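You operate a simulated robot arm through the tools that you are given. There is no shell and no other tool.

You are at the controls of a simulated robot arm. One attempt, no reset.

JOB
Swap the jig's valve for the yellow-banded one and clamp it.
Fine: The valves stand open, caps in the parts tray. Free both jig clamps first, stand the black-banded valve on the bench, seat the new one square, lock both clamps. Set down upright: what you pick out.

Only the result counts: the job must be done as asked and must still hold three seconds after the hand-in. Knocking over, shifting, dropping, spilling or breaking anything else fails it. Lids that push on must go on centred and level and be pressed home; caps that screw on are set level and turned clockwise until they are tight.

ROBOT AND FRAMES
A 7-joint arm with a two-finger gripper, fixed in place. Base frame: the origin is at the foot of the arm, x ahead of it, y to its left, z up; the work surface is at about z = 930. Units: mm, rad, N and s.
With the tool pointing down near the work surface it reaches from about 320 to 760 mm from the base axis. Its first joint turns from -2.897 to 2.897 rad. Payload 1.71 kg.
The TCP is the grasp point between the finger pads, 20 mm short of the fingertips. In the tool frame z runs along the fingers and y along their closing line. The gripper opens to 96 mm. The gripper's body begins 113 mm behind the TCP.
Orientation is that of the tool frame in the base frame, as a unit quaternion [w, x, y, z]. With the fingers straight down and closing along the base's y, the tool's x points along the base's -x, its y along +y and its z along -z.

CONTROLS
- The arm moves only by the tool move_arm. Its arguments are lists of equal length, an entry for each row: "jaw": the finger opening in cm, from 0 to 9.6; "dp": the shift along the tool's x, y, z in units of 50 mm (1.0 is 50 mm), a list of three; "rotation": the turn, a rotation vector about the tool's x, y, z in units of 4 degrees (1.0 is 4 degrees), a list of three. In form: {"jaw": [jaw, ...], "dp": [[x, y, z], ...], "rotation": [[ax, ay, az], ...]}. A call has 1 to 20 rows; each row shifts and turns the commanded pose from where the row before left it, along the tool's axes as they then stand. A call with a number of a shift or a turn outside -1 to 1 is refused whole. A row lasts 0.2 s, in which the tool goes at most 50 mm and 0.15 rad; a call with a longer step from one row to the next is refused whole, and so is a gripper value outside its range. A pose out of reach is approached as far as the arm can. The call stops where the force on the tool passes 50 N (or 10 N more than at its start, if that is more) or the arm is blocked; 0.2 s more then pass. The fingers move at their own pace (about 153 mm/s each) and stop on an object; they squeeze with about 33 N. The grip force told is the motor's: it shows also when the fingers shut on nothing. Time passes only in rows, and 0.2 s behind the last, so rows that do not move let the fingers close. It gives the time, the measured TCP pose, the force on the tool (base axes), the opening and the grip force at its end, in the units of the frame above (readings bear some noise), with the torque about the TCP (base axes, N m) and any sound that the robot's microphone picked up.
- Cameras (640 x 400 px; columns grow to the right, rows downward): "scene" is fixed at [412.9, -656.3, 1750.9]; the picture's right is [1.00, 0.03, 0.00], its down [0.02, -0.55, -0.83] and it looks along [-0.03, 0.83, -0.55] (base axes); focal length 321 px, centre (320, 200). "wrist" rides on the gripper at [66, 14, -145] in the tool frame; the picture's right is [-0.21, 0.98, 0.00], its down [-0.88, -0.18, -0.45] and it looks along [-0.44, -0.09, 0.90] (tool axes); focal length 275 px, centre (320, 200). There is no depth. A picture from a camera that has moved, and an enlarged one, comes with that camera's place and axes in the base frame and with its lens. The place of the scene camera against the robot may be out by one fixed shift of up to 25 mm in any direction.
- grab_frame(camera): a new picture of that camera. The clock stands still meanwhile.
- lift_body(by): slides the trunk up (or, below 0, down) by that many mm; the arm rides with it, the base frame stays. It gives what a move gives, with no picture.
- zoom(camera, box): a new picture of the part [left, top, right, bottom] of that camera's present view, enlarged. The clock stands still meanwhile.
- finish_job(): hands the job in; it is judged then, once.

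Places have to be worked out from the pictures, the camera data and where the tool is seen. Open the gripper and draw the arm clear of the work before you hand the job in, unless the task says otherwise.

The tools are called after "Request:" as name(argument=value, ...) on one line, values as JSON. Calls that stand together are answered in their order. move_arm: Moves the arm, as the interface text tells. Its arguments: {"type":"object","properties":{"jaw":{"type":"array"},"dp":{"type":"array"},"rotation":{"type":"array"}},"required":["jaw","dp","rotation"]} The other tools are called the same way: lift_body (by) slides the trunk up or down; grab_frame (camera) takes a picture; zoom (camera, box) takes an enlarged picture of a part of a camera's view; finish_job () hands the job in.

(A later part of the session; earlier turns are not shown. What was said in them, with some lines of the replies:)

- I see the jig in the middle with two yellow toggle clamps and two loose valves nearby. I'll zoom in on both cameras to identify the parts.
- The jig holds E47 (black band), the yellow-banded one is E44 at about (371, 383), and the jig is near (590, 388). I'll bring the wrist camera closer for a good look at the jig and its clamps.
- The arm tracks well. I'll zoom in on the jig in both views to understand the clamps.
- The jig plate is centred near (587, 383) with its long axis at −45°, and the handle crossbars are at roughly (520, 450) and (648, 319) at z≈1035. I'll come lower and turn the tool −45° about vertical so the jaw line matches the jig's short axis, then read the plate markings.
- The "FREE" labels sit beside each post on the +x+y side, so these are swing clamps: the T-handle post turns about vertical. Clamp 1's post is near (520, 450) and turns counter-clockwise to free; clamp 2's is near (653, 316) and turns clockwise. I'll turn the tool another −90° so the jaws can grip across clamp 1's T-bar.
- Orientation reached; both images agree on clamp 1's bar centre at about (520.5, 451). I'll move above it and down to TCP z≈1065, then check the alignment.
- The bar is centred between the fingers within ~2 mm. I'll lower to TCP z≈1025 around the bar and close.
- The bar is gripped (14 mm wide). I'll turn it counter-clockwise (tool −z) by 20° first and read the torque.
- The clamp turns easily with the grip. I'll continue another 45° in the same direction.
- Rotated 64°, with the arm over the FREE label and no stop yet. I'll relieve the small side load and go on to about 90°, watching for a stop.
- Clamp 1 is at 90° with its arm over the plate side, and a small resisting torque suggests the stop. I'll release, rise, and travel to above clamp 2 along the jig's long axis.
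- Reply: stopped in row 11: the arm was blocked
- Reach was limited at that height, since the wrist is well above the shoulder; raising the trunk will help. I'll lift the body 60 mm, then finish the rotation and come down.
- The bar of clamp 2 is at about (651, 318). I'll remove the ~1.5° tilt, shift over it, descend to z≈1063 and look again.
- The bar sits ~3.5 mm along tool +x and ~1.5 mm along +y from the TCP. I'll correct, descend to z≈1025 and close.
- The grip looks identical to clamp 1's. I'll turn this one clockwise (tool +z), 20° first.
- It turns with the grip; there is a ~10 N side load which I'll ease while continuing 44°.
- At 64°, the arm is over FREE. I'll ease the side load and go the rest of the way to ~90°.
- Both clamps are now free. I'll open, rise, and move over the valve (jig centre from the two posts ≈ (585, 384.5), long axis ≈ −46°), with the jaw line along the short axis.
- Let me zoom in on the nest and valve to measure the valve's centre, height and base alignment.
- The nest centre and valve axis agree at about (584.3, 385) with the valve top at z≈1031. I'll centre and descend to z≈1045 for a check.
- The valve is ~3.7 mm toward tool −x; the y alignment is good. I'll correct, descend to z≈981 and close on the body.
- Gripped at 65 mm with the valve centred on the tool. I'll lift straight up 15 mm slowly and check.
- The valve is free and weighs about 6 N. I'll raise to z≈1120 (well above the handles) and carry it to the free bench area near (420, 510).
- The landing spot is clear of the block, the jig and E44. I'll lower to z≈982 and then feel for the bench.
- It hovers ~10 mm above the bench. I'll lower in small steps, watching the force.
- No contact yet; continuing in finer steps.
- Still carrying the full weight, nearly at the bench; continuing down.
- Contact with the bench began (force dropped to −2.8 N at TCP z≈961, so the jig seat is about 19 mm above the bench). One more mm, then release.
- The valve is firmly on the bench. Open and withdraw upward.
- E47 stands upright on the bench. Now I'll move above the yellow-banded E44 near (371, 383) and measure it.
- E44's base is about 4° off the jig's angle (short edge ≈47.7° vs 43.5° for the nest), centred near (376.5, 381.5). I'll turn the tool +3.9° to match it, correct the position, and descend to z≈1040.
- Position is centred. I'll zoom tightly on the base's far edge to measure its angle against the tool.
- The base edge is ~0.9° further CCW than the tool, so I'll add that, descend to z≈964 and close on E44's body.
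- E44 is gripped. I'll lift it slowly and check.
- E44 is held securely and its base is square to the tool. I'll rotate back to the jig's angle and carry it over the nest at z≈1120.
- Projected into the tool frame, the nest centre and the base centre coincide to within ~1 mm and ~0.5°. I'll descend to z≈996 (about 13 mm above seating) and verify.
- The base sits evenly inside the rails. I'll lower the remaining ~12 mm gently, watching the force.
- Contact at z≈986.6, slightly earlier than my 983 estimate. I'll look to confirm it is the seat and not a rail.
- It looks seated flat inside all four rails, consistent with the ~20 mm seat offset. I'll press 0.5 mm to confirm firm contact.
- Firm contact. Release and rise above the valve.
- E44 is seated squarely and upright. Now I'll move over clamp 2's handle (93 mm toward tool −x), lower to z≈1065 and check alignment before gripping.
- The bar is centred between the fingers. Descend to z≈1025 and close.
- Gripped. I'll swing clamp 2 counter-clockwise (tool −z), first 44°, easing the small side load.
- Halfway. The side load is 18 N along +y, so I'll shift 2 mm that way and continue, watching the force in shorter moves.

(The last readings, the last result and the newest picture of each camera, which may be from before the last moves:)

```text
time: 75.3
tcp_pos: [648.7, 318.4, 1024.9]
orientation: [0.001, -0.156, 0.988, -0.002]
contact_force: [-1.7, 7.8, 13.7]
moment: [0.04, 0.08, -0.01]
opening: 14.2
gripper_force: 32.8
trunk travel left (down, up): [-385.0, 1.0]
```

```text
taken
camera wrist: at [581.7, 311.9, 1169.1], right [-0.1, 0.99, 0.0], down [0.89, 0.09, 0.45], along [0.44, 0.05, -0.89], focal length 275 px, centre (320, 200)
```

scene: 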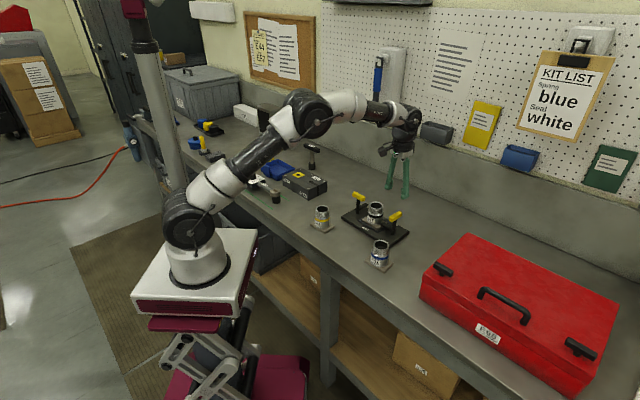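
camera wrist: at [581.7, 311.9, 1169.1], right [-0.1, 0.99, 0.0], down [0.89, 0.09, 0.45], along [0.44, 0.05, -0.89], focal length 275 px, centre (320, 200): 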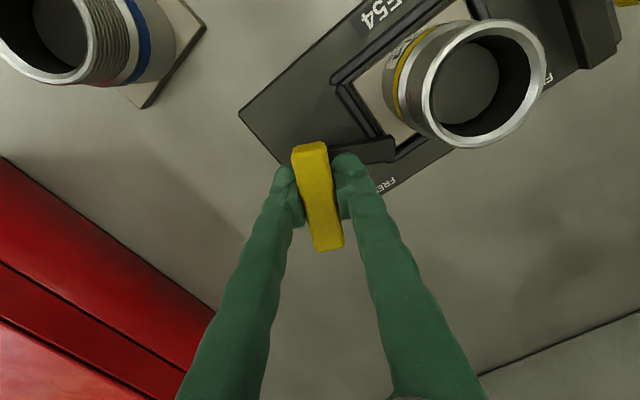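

A 13.7 N vertical force appeared; let me look closely at the arm tip relative to the valve's base.

Request:
zoom(camera="wrist", box=[320, 90, 440, 190])

Request:
zoom(camera="scene", box=[360, 195, 410, 240])

```text
4.00 times, centred on (380, 140) of wrist
camera zoom: at [581.7, 311.9, 1169.1], right [-0.1, 0.99, 0.0], down [0.89, 0.09, 0.45], along [0.44, 0.05, -0.89], focal length 1101 px, centre (80, 440)
```

zoom: 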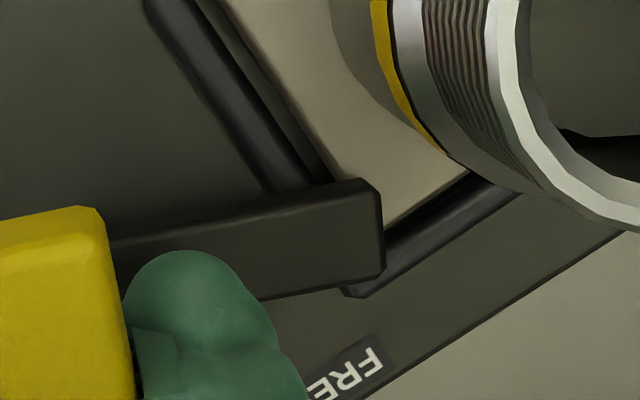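

```text
8.89 times, centred on (385, 218) of scene
camera zoom: at [412.9, -656.3, 1750.9], right [1.0, 0.03, 0.0], down [0.02, -0.55, -0.83], along [-0.03, 0.83, -0.55], focal length 2853 px, centre (-258, 44)
```

zoom: 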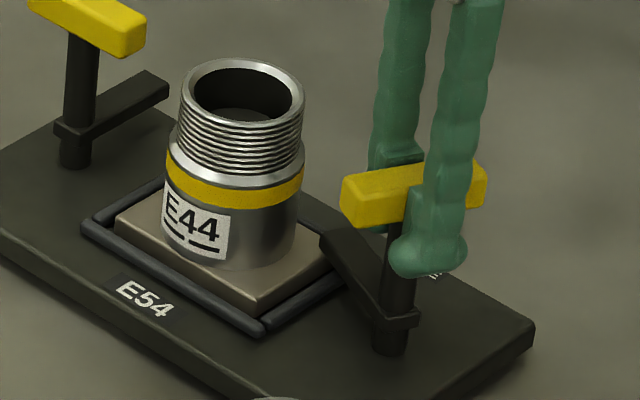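

The arm tip is just passing over the base corner as it should. The vertical load looks like small tool height drift, so I'll ease up 0.5 mm and continue 8° to see.

Request:
move_arm(jaw=[0.5, 0.5, 0.5, 0.5], dp=[[0, 0.01, -0.012], [0, 0, 0], [0, 0, 0], [0, 0, 0]], rotation=[[0, 0, 0], [0, 0, -1], [0, 0, -1], [0, 0, 0]])

Request:
zoom(camera="wrist", box=[320, 90, 440, 190])

```text
time: 76.3
tcp_pos: [648.9, 317.6, 1024.0]
orientation: [0.0, -0.225, 0.974, -0.001]
contact_force: [2.8, 4.7, 8.6]
moment: [0.3, -0.5, 0.02]
opening: 13.9
gripper_force: 32.8
trunk travel left (down, up): [-385.0, 1.0]
```

```text
4.00 times, centred on (380, 140) of wrist
camera zoom: at [583.6, 302.8, 1169.2], right [-0.24, 0.97, 0.0], down [0.87, 0.22, 0.44], along [0.43, 0.11, -0.9], focal length 1101 px, centre (80, 440)
```

zoom: 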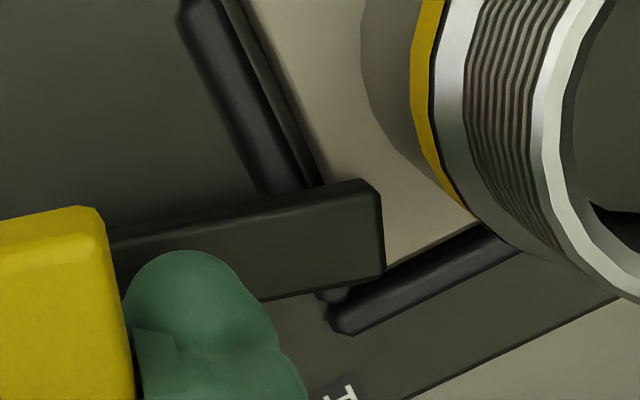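

It's turning freely with the arm now over the base plate. Continue 18° to the locked position.

Request:
move_arm(jaw=[0.5, 0.5, 0.5, 0.5, 0.5, 0.5], dp=[[0, 0, -0.006], [0, 0, 0], [0, 0, 0], [0, 0, 0], [0, 0, 0], [0, 0, 0]], rotation=[[0, 0, -1], [0, 0, -1], [0, 0, -1], [0, 0, -1], [0, 0, -0.5], [0, 0, 0]])

Request:
grab_frame(camera="wrist")

Request:
zoom(camera="scene", box=[360, 195, 410, 240])

```text
time: 77.7
tcp_pos: [648.3, 318.2, 1022.9]
orientation: [-0.001, -0.374, 0.928, -0.001]
contact_force: [1.1, 1.7, 5.8]
moment: [-0.35, 0.4, -0.12]
opening: 13.8
gripper_force: 32.5
trunk travel left (down, up): [-385.0, 1.0]
```

```text
taken
camera wrist: at [591.9, 283.6, 1169.2], right [-0.53, 0.85, 0.0], down [0.76, 0.47, 0.44], along [0.38, 0.23, -0.9], focal length 275 px, centre (320, 200)
```

wrist: 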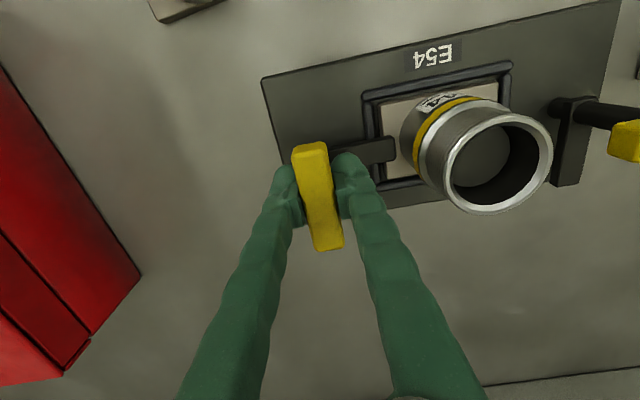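

```text
8.89 times, centred on (385, 218) of scene
camera zoom: at [412.9, -656.3, 1750.9], right [1.0, 0.03, 0.0], down [0.02, -0.55, -0.83], along [-0.03, 0.83, -0.55], focal length 2853 px, centre (-258, 44)
```

zoom: 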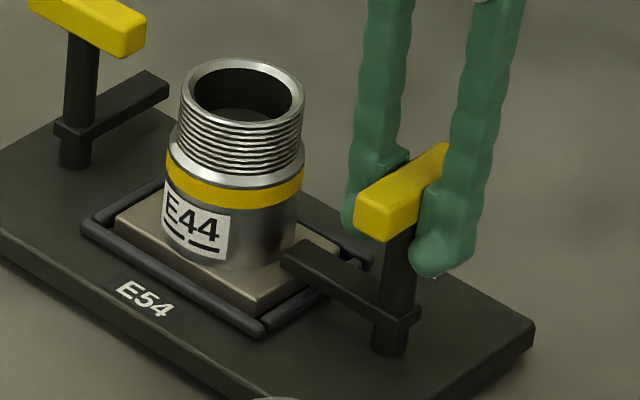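

Clamp 2's arm now points straight at the valve over the base. I'll nudge 3° more to feel for the end stop.

Request:
move_arm(jaw=[0.5, 0.5, 0.5], dp=[[0, 0, 0], [0, 0, 0], [0, 0, 0]], rotation=[[0, 0, -0.4], [0, 0, -0.35], [0, 0, 0]])

```text
time: 78.5
tcp_pos: [649.3, 317.6, 1023.2]
orientation: [-0.001, -0.398, 0.917, -0.001]
contact_force: [-3.1, 3.4, -0.6]
moment: [0.32, -0.29, -0.46]
opening: 14.1
gripper_force: 33.0
trunk travel left (down, up): [-385.0, 1.0]
```

Torque rose to −0.46 N·m: the end stop is reached. I'll open, rise and inspect clamp 2.

Request:
move_arm(jaw=[4, 4, 5, 5, 5, 5], dp=[[0, 0, 0], [0, 0, 0], [0, 0, -0.6], [0, 0, -0.6], [0, 0, -0.5], [0, 0, 0]], rotation=[[0, 0, 0.5], [0, 0, 0], [0, 0, 0], [0, 0, 0], [0, 0, 0], [0, 0, 0]])

Request:
grab_frame(camera="wrist")

Request:
zoom(camera="scene", box=[350, 195, 415, 245])

```text
time: 79.9
tcp_pos: [648.8, 318.9, 1109.8]
orientation: [0.0, -0.38, 0.925, -0.001]
contact_force: [0.4, 0.2, 0.9]
moment: [-0.03, 0.01, -0.02]
opening: 50.0
gripper_force: 0.1
trunk travel left (down, up): [-385.0, 1.0]
```

```text
taken
camera wrist: at [593.5, 283.7, 1254.9], right [-0.54, 0.84, 0.0], down [0.75, 0.49, 0.44], along [0.37, 0.24, -0.9], focal length 275 px, centre (320, 200)
```

wrist: 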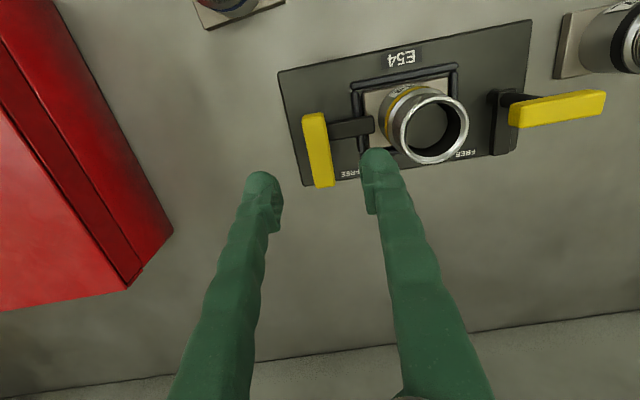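

```text
8.00 times, centred on (382, 220) of scene
camera zoom: at [412.9, -656.3, 1750.9], right [1.0, 0.03, 0.0], down [0.02, -0.55, -0.83], along [-0.03, 0.83, -0.55], focal length 2568 px, centre (-180, 40)
```

zoom: 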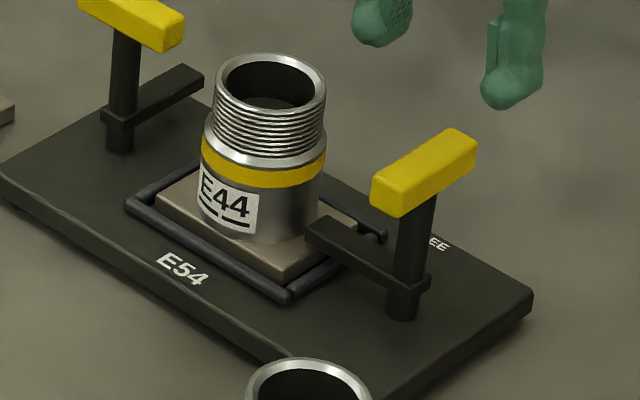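

Clamp 2 is back in its locked position exactly as it was originally. Now I'll rotate the tool back 90° clockwise and move to clamp 1.

Request:
move_arm(jaw=[6, 6, 6, 6, 6, 6, 6, 6, 6, 6, 6, 6, 6, 6, 6, 6, 6, 6, 6, 6], dp=[[0, 0, 0], [0, 0, 0], [0, 0, 0], [0, 0, 0], [0, 0, 0], [0, 0, 0], [0, 0, 0], [0, 0, 0], [0, 0, 0], [0, 0, 0], [0, 0, 0], [0, 0, 0], [0, 0, 0], [0, 0, 0], [0, 0, 0], [0, 0, 0], [0, 0, 0], [0, 0, 0], [0, 0, 0], [0, 0, 0]], rotation=[[0, 0, 1], [0, 0, 1], [0, 0, 1], [0, 0, 1], [0, 0, 1], [0, 0, 1], [0, 0, 1], [0, 0, 1], [0, 0, 1], [0, 0, 1], [0, 0, 1], [0, 0, 1], [0, 0, 1], [0, 0, 1], [0, 0, 1], [0, 0, 1], [0, 0, 1], [0, 0, 1], [0, 0, 1], [0, 0, 1]])

Request:
move_arm(jaw=[6, 6, 6, 6, 6, 6, 6, 6, 6, 6], dp=[[0, 0, 0], [0, 0, 0], [0, 0, 0], [0.738, 0.006, 0], [0.738, 0.006, 0], [0.738, 0.006, 0], [0.738, 0.006, 0], [0.738, 0.006, 0], [0, 0, 0], [0, 0, 0]], rotation=[[0, 0, 1], [0, 0, 1], [0, 0, 0.57], [0, 0, 0], [0, 0, 0], [0, 0, 0], [0, 0, 0], [0, 0, 0], [0, 0, 0], [0, 0, 0]])

Request:
grab_frame(camera="wrist")

```text
time: 84.1
tcp_pos: [649.2, 317.3, 1109.7]
orientation: [0.0, 0.302, 0.953, 0.0]
contact_force: [0.5, 0.2, 0.2]
moment: [-0.04, 0.01, -0.02]
opening: 60.1
gripper_force: 0.1
trunk travel left (down, up): [-385.0, 1.0]
```

```text
time: 86.3
tcp_pos: [521.0, 449.1, 1109.3]
orientation: [0.001, 0.386, 0.923, 0.0]
contact_force: [-0.5, -0.1, 0.2]
moment: [-0.01, -0.02, 0.01]
opening: 59.8
gripper_force: 0.0
trunk travel left (down, up): [-385.0, 1.0]
```

```text
taken
camera wrist: at [486.0, 506.1, 1254.7], right [0.84, 0.54, 0.0], down [0.48, -0.75, 0.45], along [0.24, -0.37, -0.9], focal length 275 px, centre (320, 200)
```

wrist: 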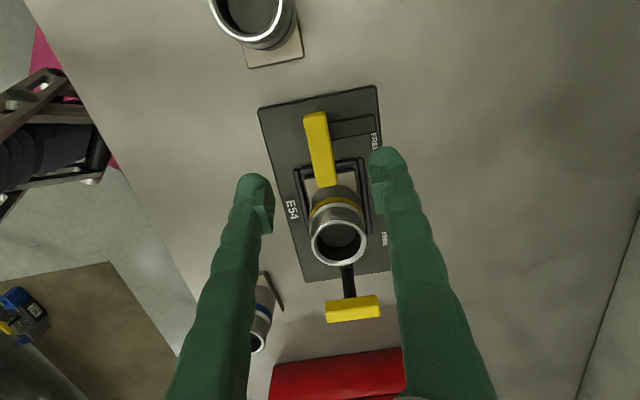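

Well aligned over clamp 1's bar; shift 2 mm along +x, descend to z≈1025 and grip.

Request:
move_arm(jaw=[6, 6, 6, 6, 0.5, 0.5, 0.5], dp=[[0.04, 0, 0.5], [0, 0, 0.6], [0, 0, 0.58], [0, 0, 0], [0, 0, 0], [0, 0, 0], [0, 0, 0]], rotation=[[0, 0, 0], [0, 0, 0], [0, 0, 0], [0, 0, 0], [0, 0, 0], [0, 0, 0], [0, 0, 0]])

Request:
grab_frame(camera="wrist")

```text
time: 87.9
tcp_pos: [523.6, 450.5, 1026.7]
orientation: [0.0, 0.386, 0.923, 0.001]
contact_force: [5.6, 8.0, 3.0]
moment: [0.22, 0.05, -0.2]
opening: 14.0
gripper_force: 32.5
trunk travel left (down, up): [-385.0, 1.0]
```

```text
taken
camera wrist: at [486.3, 507.2, 1171.8], right [0.84, 0.54, 0.0], down [0.48, -0.75, 0.44], along [0.24, -0.37, -0.9], focal length 275 px, centre (320, 200)
```

wrist: 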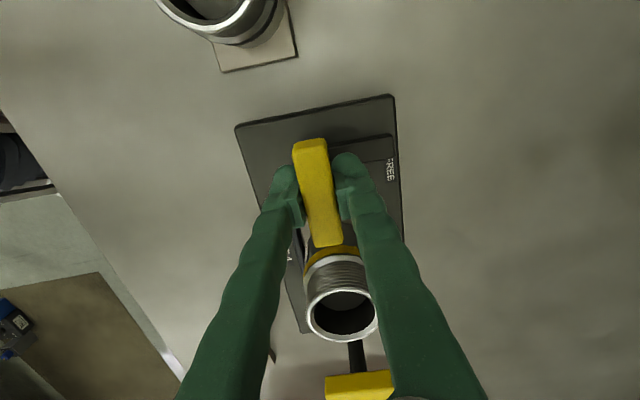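

Gripped. Swing clamp 1 clockwise (tool +z) 44°, easing the side load.

Request:
move_arm(jaw=[0.5, 0.5, 0.5, 0.5, 0.5, 0.5, 0.5, 0.5, 0.5, 0.5, 0.5, 0.5, 0.5], dp=[[0, 0.025, 0], [0, 0, 0], [0, 0, 0], [0, 0, 0], [0, 0, 0], [0, 0, 0], [0, 0, 0], [0, 0, 0], [0, 0, 0], [0, 0, 0], [0, 0, 0], [0, 0, 0], [0, 0, 0]], rotation=[[0, 0, 0], [0, 0, 1], [0, 0, 1], [0, 0, 1], [0, 0, 1], [0, 0, 1], [0, 0, 1], [0, 0, 1], [0, 0, 1], [0, 0, 1], [0, 0, 1], [0, 0, 1], [0, 0, 0]])

Request:
grab_frame(camera="wrist")

```text
time: 90.7
tcp_pos: [522.1, 450.7, 1026.2]
orientation: [0.0, 0.704, 0.71, 0.001]
contact_force: [19.8, -11.6, 16.8]
moment: [-0.2, -0.17, -0.01]
opening: 13.9
gripper_force: 33.4
trunk travel left (down, up): [-385.0, 1.0]
```

```text
taken
camera wrist: at [534.6, 516.5, 1171.7], right [0.98, -0.2, 0.0], down [-0.18, -0.88, 0.44], along [-0.09, -0.44, -0.9], focal length 275 px, centre (320, 200)
```

wrist: 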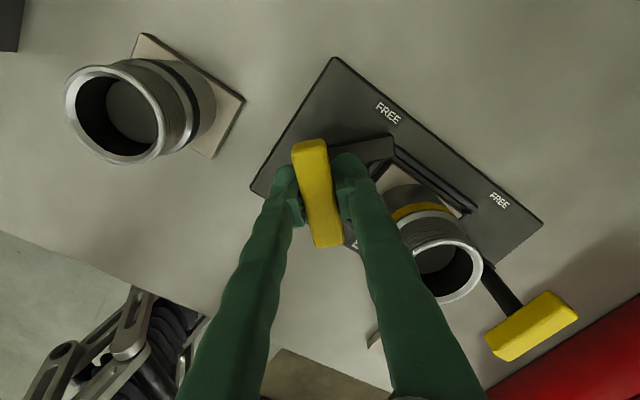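

The loads reached ~28 N from small tool drift; I'll relieve them before turning further.

Request:
move_arm(jaw=[0.5, 0.5], dp=[[-0.03, 0.05, -0.015], [0, 0, 0]], rotation=[[0, 0, 0], [0, 0, 0]])

```text
time: 91.3
tcp_pos: [520.9, 450.3, 1026.8]
orientation: [-0.001, 0.704, 0.71, -0.001]
contact_force: [11.9, -10.7, 10.0]
moment: [0.19, -0.12, 0.04]
opening: 14.1
gripper_force: 33.3
trunk travel left (down, up): [-385.0, 1.0]
```

Request:
move_arm(jaw=[0.5, 0.5, 0.5, 0.5, 0.5, 0.5, 0.5], dp=[[-0.04, 0.06, -0.015], [0, 0, 0], [0, 0, 0], [0, 0, 0], [0, 0, 0], [0, 0, 0], [0, 0, 0]], rotation=[[0, 0, 0], [0, 0, 1], [0, 0, 1], [0, 0, 1], [0, 0, 1], [0, 0, 1], [0, 0, 0]])

Request:
grab_frame(camera="wrist")

```text
time: 92.9
tcp_pos: [521.5, 449.0, 1027.0]
orientation: [0.0, 0.816, 0.578, -0.001]
contact_force: [-17.8, 0.8, 0.2]
moment: [0.08, 0.08, 0.01]
opening: 13.9
gripper_force: 32.8
trunk travel left (down, up): [-385.0, 1.0]
```

```text
taken
camera wrist: at [556.5, 508.5, 1171.4], right [0.85, -0.52, 0.0], down [-0.46, -0.76, 0.45], along [-0.23, -0.38, -0.89], focal length 275 px, centre (320, 200)
```

wrist: 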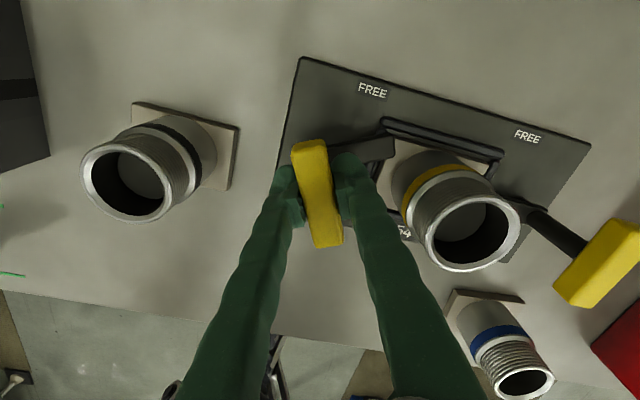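

Turning fine (64°). Correct the side load the other way and continue 16°.

Request:
move_arm(jaw=[0.5, 0.5, 0.5, 0.5, 0.5, 0.5], dp=[[-0.02, -0.06, 0], [0, 0, 0], [0, 0, 0], [0, 0, 0], [0, 0, 0], [0, 0, 0]], rotation=[[0, 0, 0], [0, 0, 1], [0, 0, 1], [0, 0, 1], [0, 0, 1], [0, 0, 0]])

```text
time: 94.3
tcp_pos: [521.3, 450.1, 1027.1]
orientation: [0.001, 0.889, 0.457, -0.001]
contact_force: [-6.6, 0.6, -0.2]
moment: [0.38, -0.21, -0.07]
opening: 14.1
gripper_force: 32.9
trunk travel left (down, up): [-385.0, 1.0]
```

80° done. Continue the last ~11° to the locked angle.

Request:
move_arm(jaw=[0.5, 0.5, 0.5, 0.5], dp=[[0, -0.02, 0], [0, 0, 0], [0, 0, 0], [0, 0, 0]], rotation=[[0, 0, 1], [0, 0, 1], [0, 0, 0.65], [0, 0, 0]])

Request:
grab_frame(camera="wrist")

```text
time: 95.3
tcp_pos: [520.7, 449.2, 1026.7]
orientation: [-0.001, 0.928, 0.374, 0.001]
contact_force: [1.4, 4.3, 0.2]
moment: [-0.26, 0.29, -0.03]
opening: 14.0
gripper_force: 32.8
trunk travel left (down, up): [-385.0, 1.0]
```

```text
taken
camera wrist: at [577.7, 487.0, 1171.8], right [0.53, -0.85, 0.0], down [-0.76, -0.48, 0.44], along [-0.38, -0.24, -0.9], focal length 275 px, centre (320, 200)
```

wrist: 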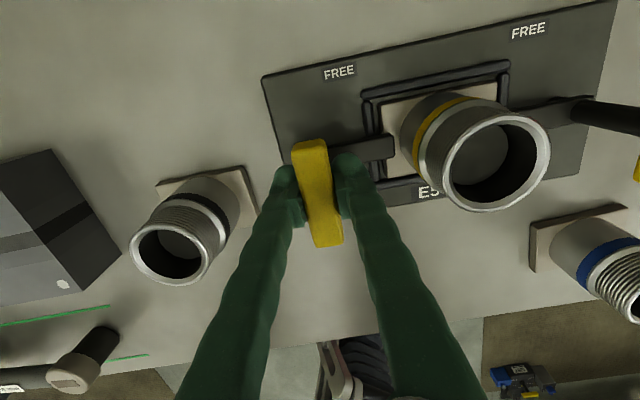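

The arm is in line with the valve; nudge on for the stop.

Request:
move_arm(jaw=[0.5, 0.5, 0.5], dp=[[0, 0, 0], [0, 0, 0], [0, 0, 0]], rotation=[[0, 0, 0.4], [0, 0, 0.35], [0, 0, 0]])

```text
time: 96.1
tcp_pos: [521.7, 450.7, 1026.0]
orientation: [0.0, 0.937, 0.351, -0.001]
contact_force: [2.7, 4.7, 0.7]
moment: [0.08, -0.04, 0.38]
opening: 14.3
gripper_force: 33.0
trunk travel left (down, up): [-385.0, 1.0]
```

Torque rose to +0.38 N·m, so clamp 1 is against its stop too. Release, rise and inspect.

Request:
move_arm(jaw=[4, 4, 4, 5, 5, 5, 5, 5], dp=[[0, 0, 0], [0, 0, 0], [0, 0, 0], [0, 0, -0.6], [0, 0, -0.6], [0, 0, -0.6], [0, 0, -0.6], [0, 0, 0]], rotation=[[0, 0, -0.4], [0, 0, 0], [0, 0, 0], [0, 0, 0], [0, 0, 0], [0, 0, 0], [0, 0, 0], [0, 0, 0]])

Request:
grab_frame(camera="wrist")

Request:
zoom(camera="scene", box=[345, 185, 415, 245])

```text
time: 97.9
tcp_pos: [520.9, 451.2, 1148.3]
orientation: [0.001, 0.932, 0.363, -0.001]
contact_force: [0.4, -0.1, 0.5]
moment: [-0.02, 0.03, 0.0]
opening: 50.0
gripper_force: 0.1
trunk travel left (down, up): [-385.0, 1.0]
```

```text
taken
camera wrist: at [578.3, 487.0, 1292.6], right [0.51, -0.86, 0.0], down [-0.77, -0.46, 0.45], along [-0.38, -0.23, -0.9], focal length 275 px, centre (320, 200)
```

wrist: 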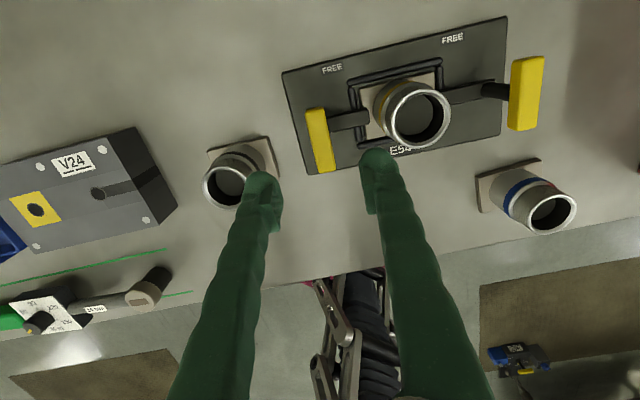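

```text
6.67 times, centred on (380, 215) of scene
camera zoom: at [412.9, -656.3, 1750.9], right [1.0, 0.03, 0.0], down [0.02, -0.55, -0.83], along [-0.03, 0.83, -0.55], focal length 2140 px, centre (-80, 100)
```

zoom: 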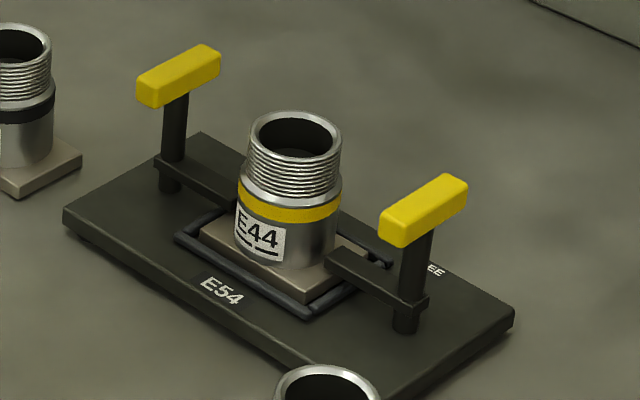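

Both clamps are over the base. A closer look for squareness and full lock.

Request:
zoom(camera="wrist", box=[280, 20, 550, 190])

Request:
zoom(camera="scene", box=[260, 140, 460, 280])

```text
2.35 times, centred on (415, 105) of wrist
camera zoom: at [578.3, 487.0, 1292.6], right [0.51, -0.86, 0.0], down [-0.77, -0.46, 0.45], along [-0.38, -0.23, -0.9], focal length 648 px, centre (96, 424)
```

zoom: 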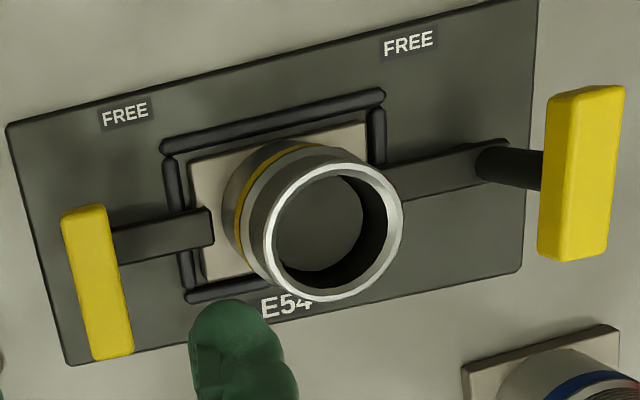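

```text
2.86 times, centred on (360, 210) of scene
camera zoom: at [412.9, -656.3, 1750.9], right [1.0, 0.03, 0.0], down [0.02, -0.55, -0.83], along [-0.03, 0.83, -0.55], focal length 917 px, centre (206, 171)
```

zoom: 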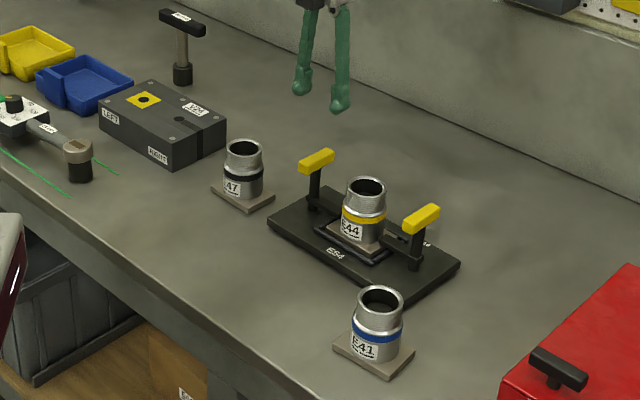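

Everything is in place: E44 square in the nest, both clamps locked, E47 upright on the bench, others undisturbed. I'll retract the arm up and back toward the base before handing in.

Request:
move_arm(jaw=[6, 6, 6, 6, 6, 6, 6], dp=[[-0.5, 0, -0.5], [-0.5, 0, -0.5], [-0.5, 0, -0.5], [-0.5, 0, -0.5], [-0.5, 0, -0.5], [0, 0, 0], [0, 0, 0]], rotation=[[0, 0, 0], [0, 0, 0], [0, 0, 0], [0, 0, 0], [0, 0, 0], [0, 0, 0], [0, 0, 0]])

Request:
grab_frame(camera="scene")

Request:
zoom(camera="scene", box=[290, 170, 430, 280])

```text
time: 99.5
tcp_pos: [427.5, 363.6, 1271.5]
orientation: [0.0, 0.932, 0.363, 0.0]
contact_force: [-1.2, -1.0, 0.8]
moment: [-0.01, -0.05, 0.01]
opening: 59.8
gripper_force: 0.1
trunk travel left (down, up): [-385.0, 1.0]
```

```text
taken
```

scene: 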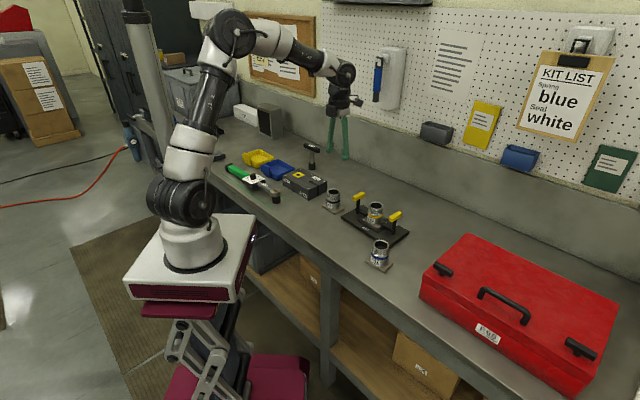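

```text
3.64 times, centred on (360, 225) of scene
camera zoom: at [412.9, -656.3, 1750.9], right [1.0, 0.03, 0.0], down [0.02, -0.55, -0.83], along [-0.03, 0.83, -0.55], focal length 1167 px, centre (174, 109)
```

zoom: 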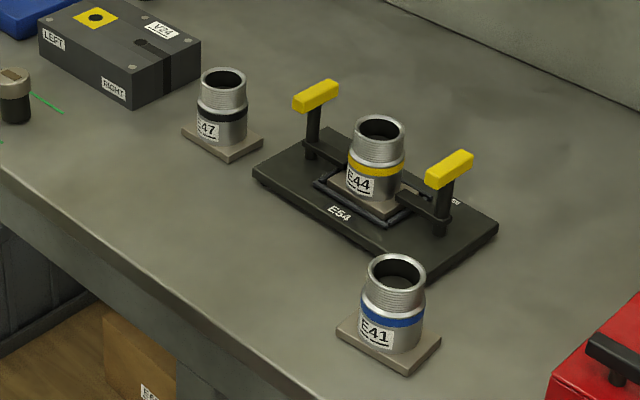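

Compared with the first picture, the jig, its handles and E41 haven't moved. The yellow-banded valve is where the black-banded one was, both clamps are locked, and E47 stands upright on the bench. The arm is clear, so I'm handing in.

Request:
finish_job()

```text
The job is handed in.
```

I swapped the valves and handed the job in; I haven't seen the judging result.

- **Jig:** The yellow-banded valve (E44) is in the nest, inside all four rails and square to them within about 1°. It was pressed down to firm contact.
- **Clamps:** Both were swung back over the valve's base and turned until each hit its end stop.
- **Black-banded valve (E47):** It stands upright on the bench between the V24 block and the jig.
- **Everything else:** In the last scene picture, the jig, both handles and the blue-banded valve (E41) are where they were in the first one.

The caps stayed in the parts tray because the job didn't ask for capping. The gripper was open and the arm was clear of the work at hand-in.
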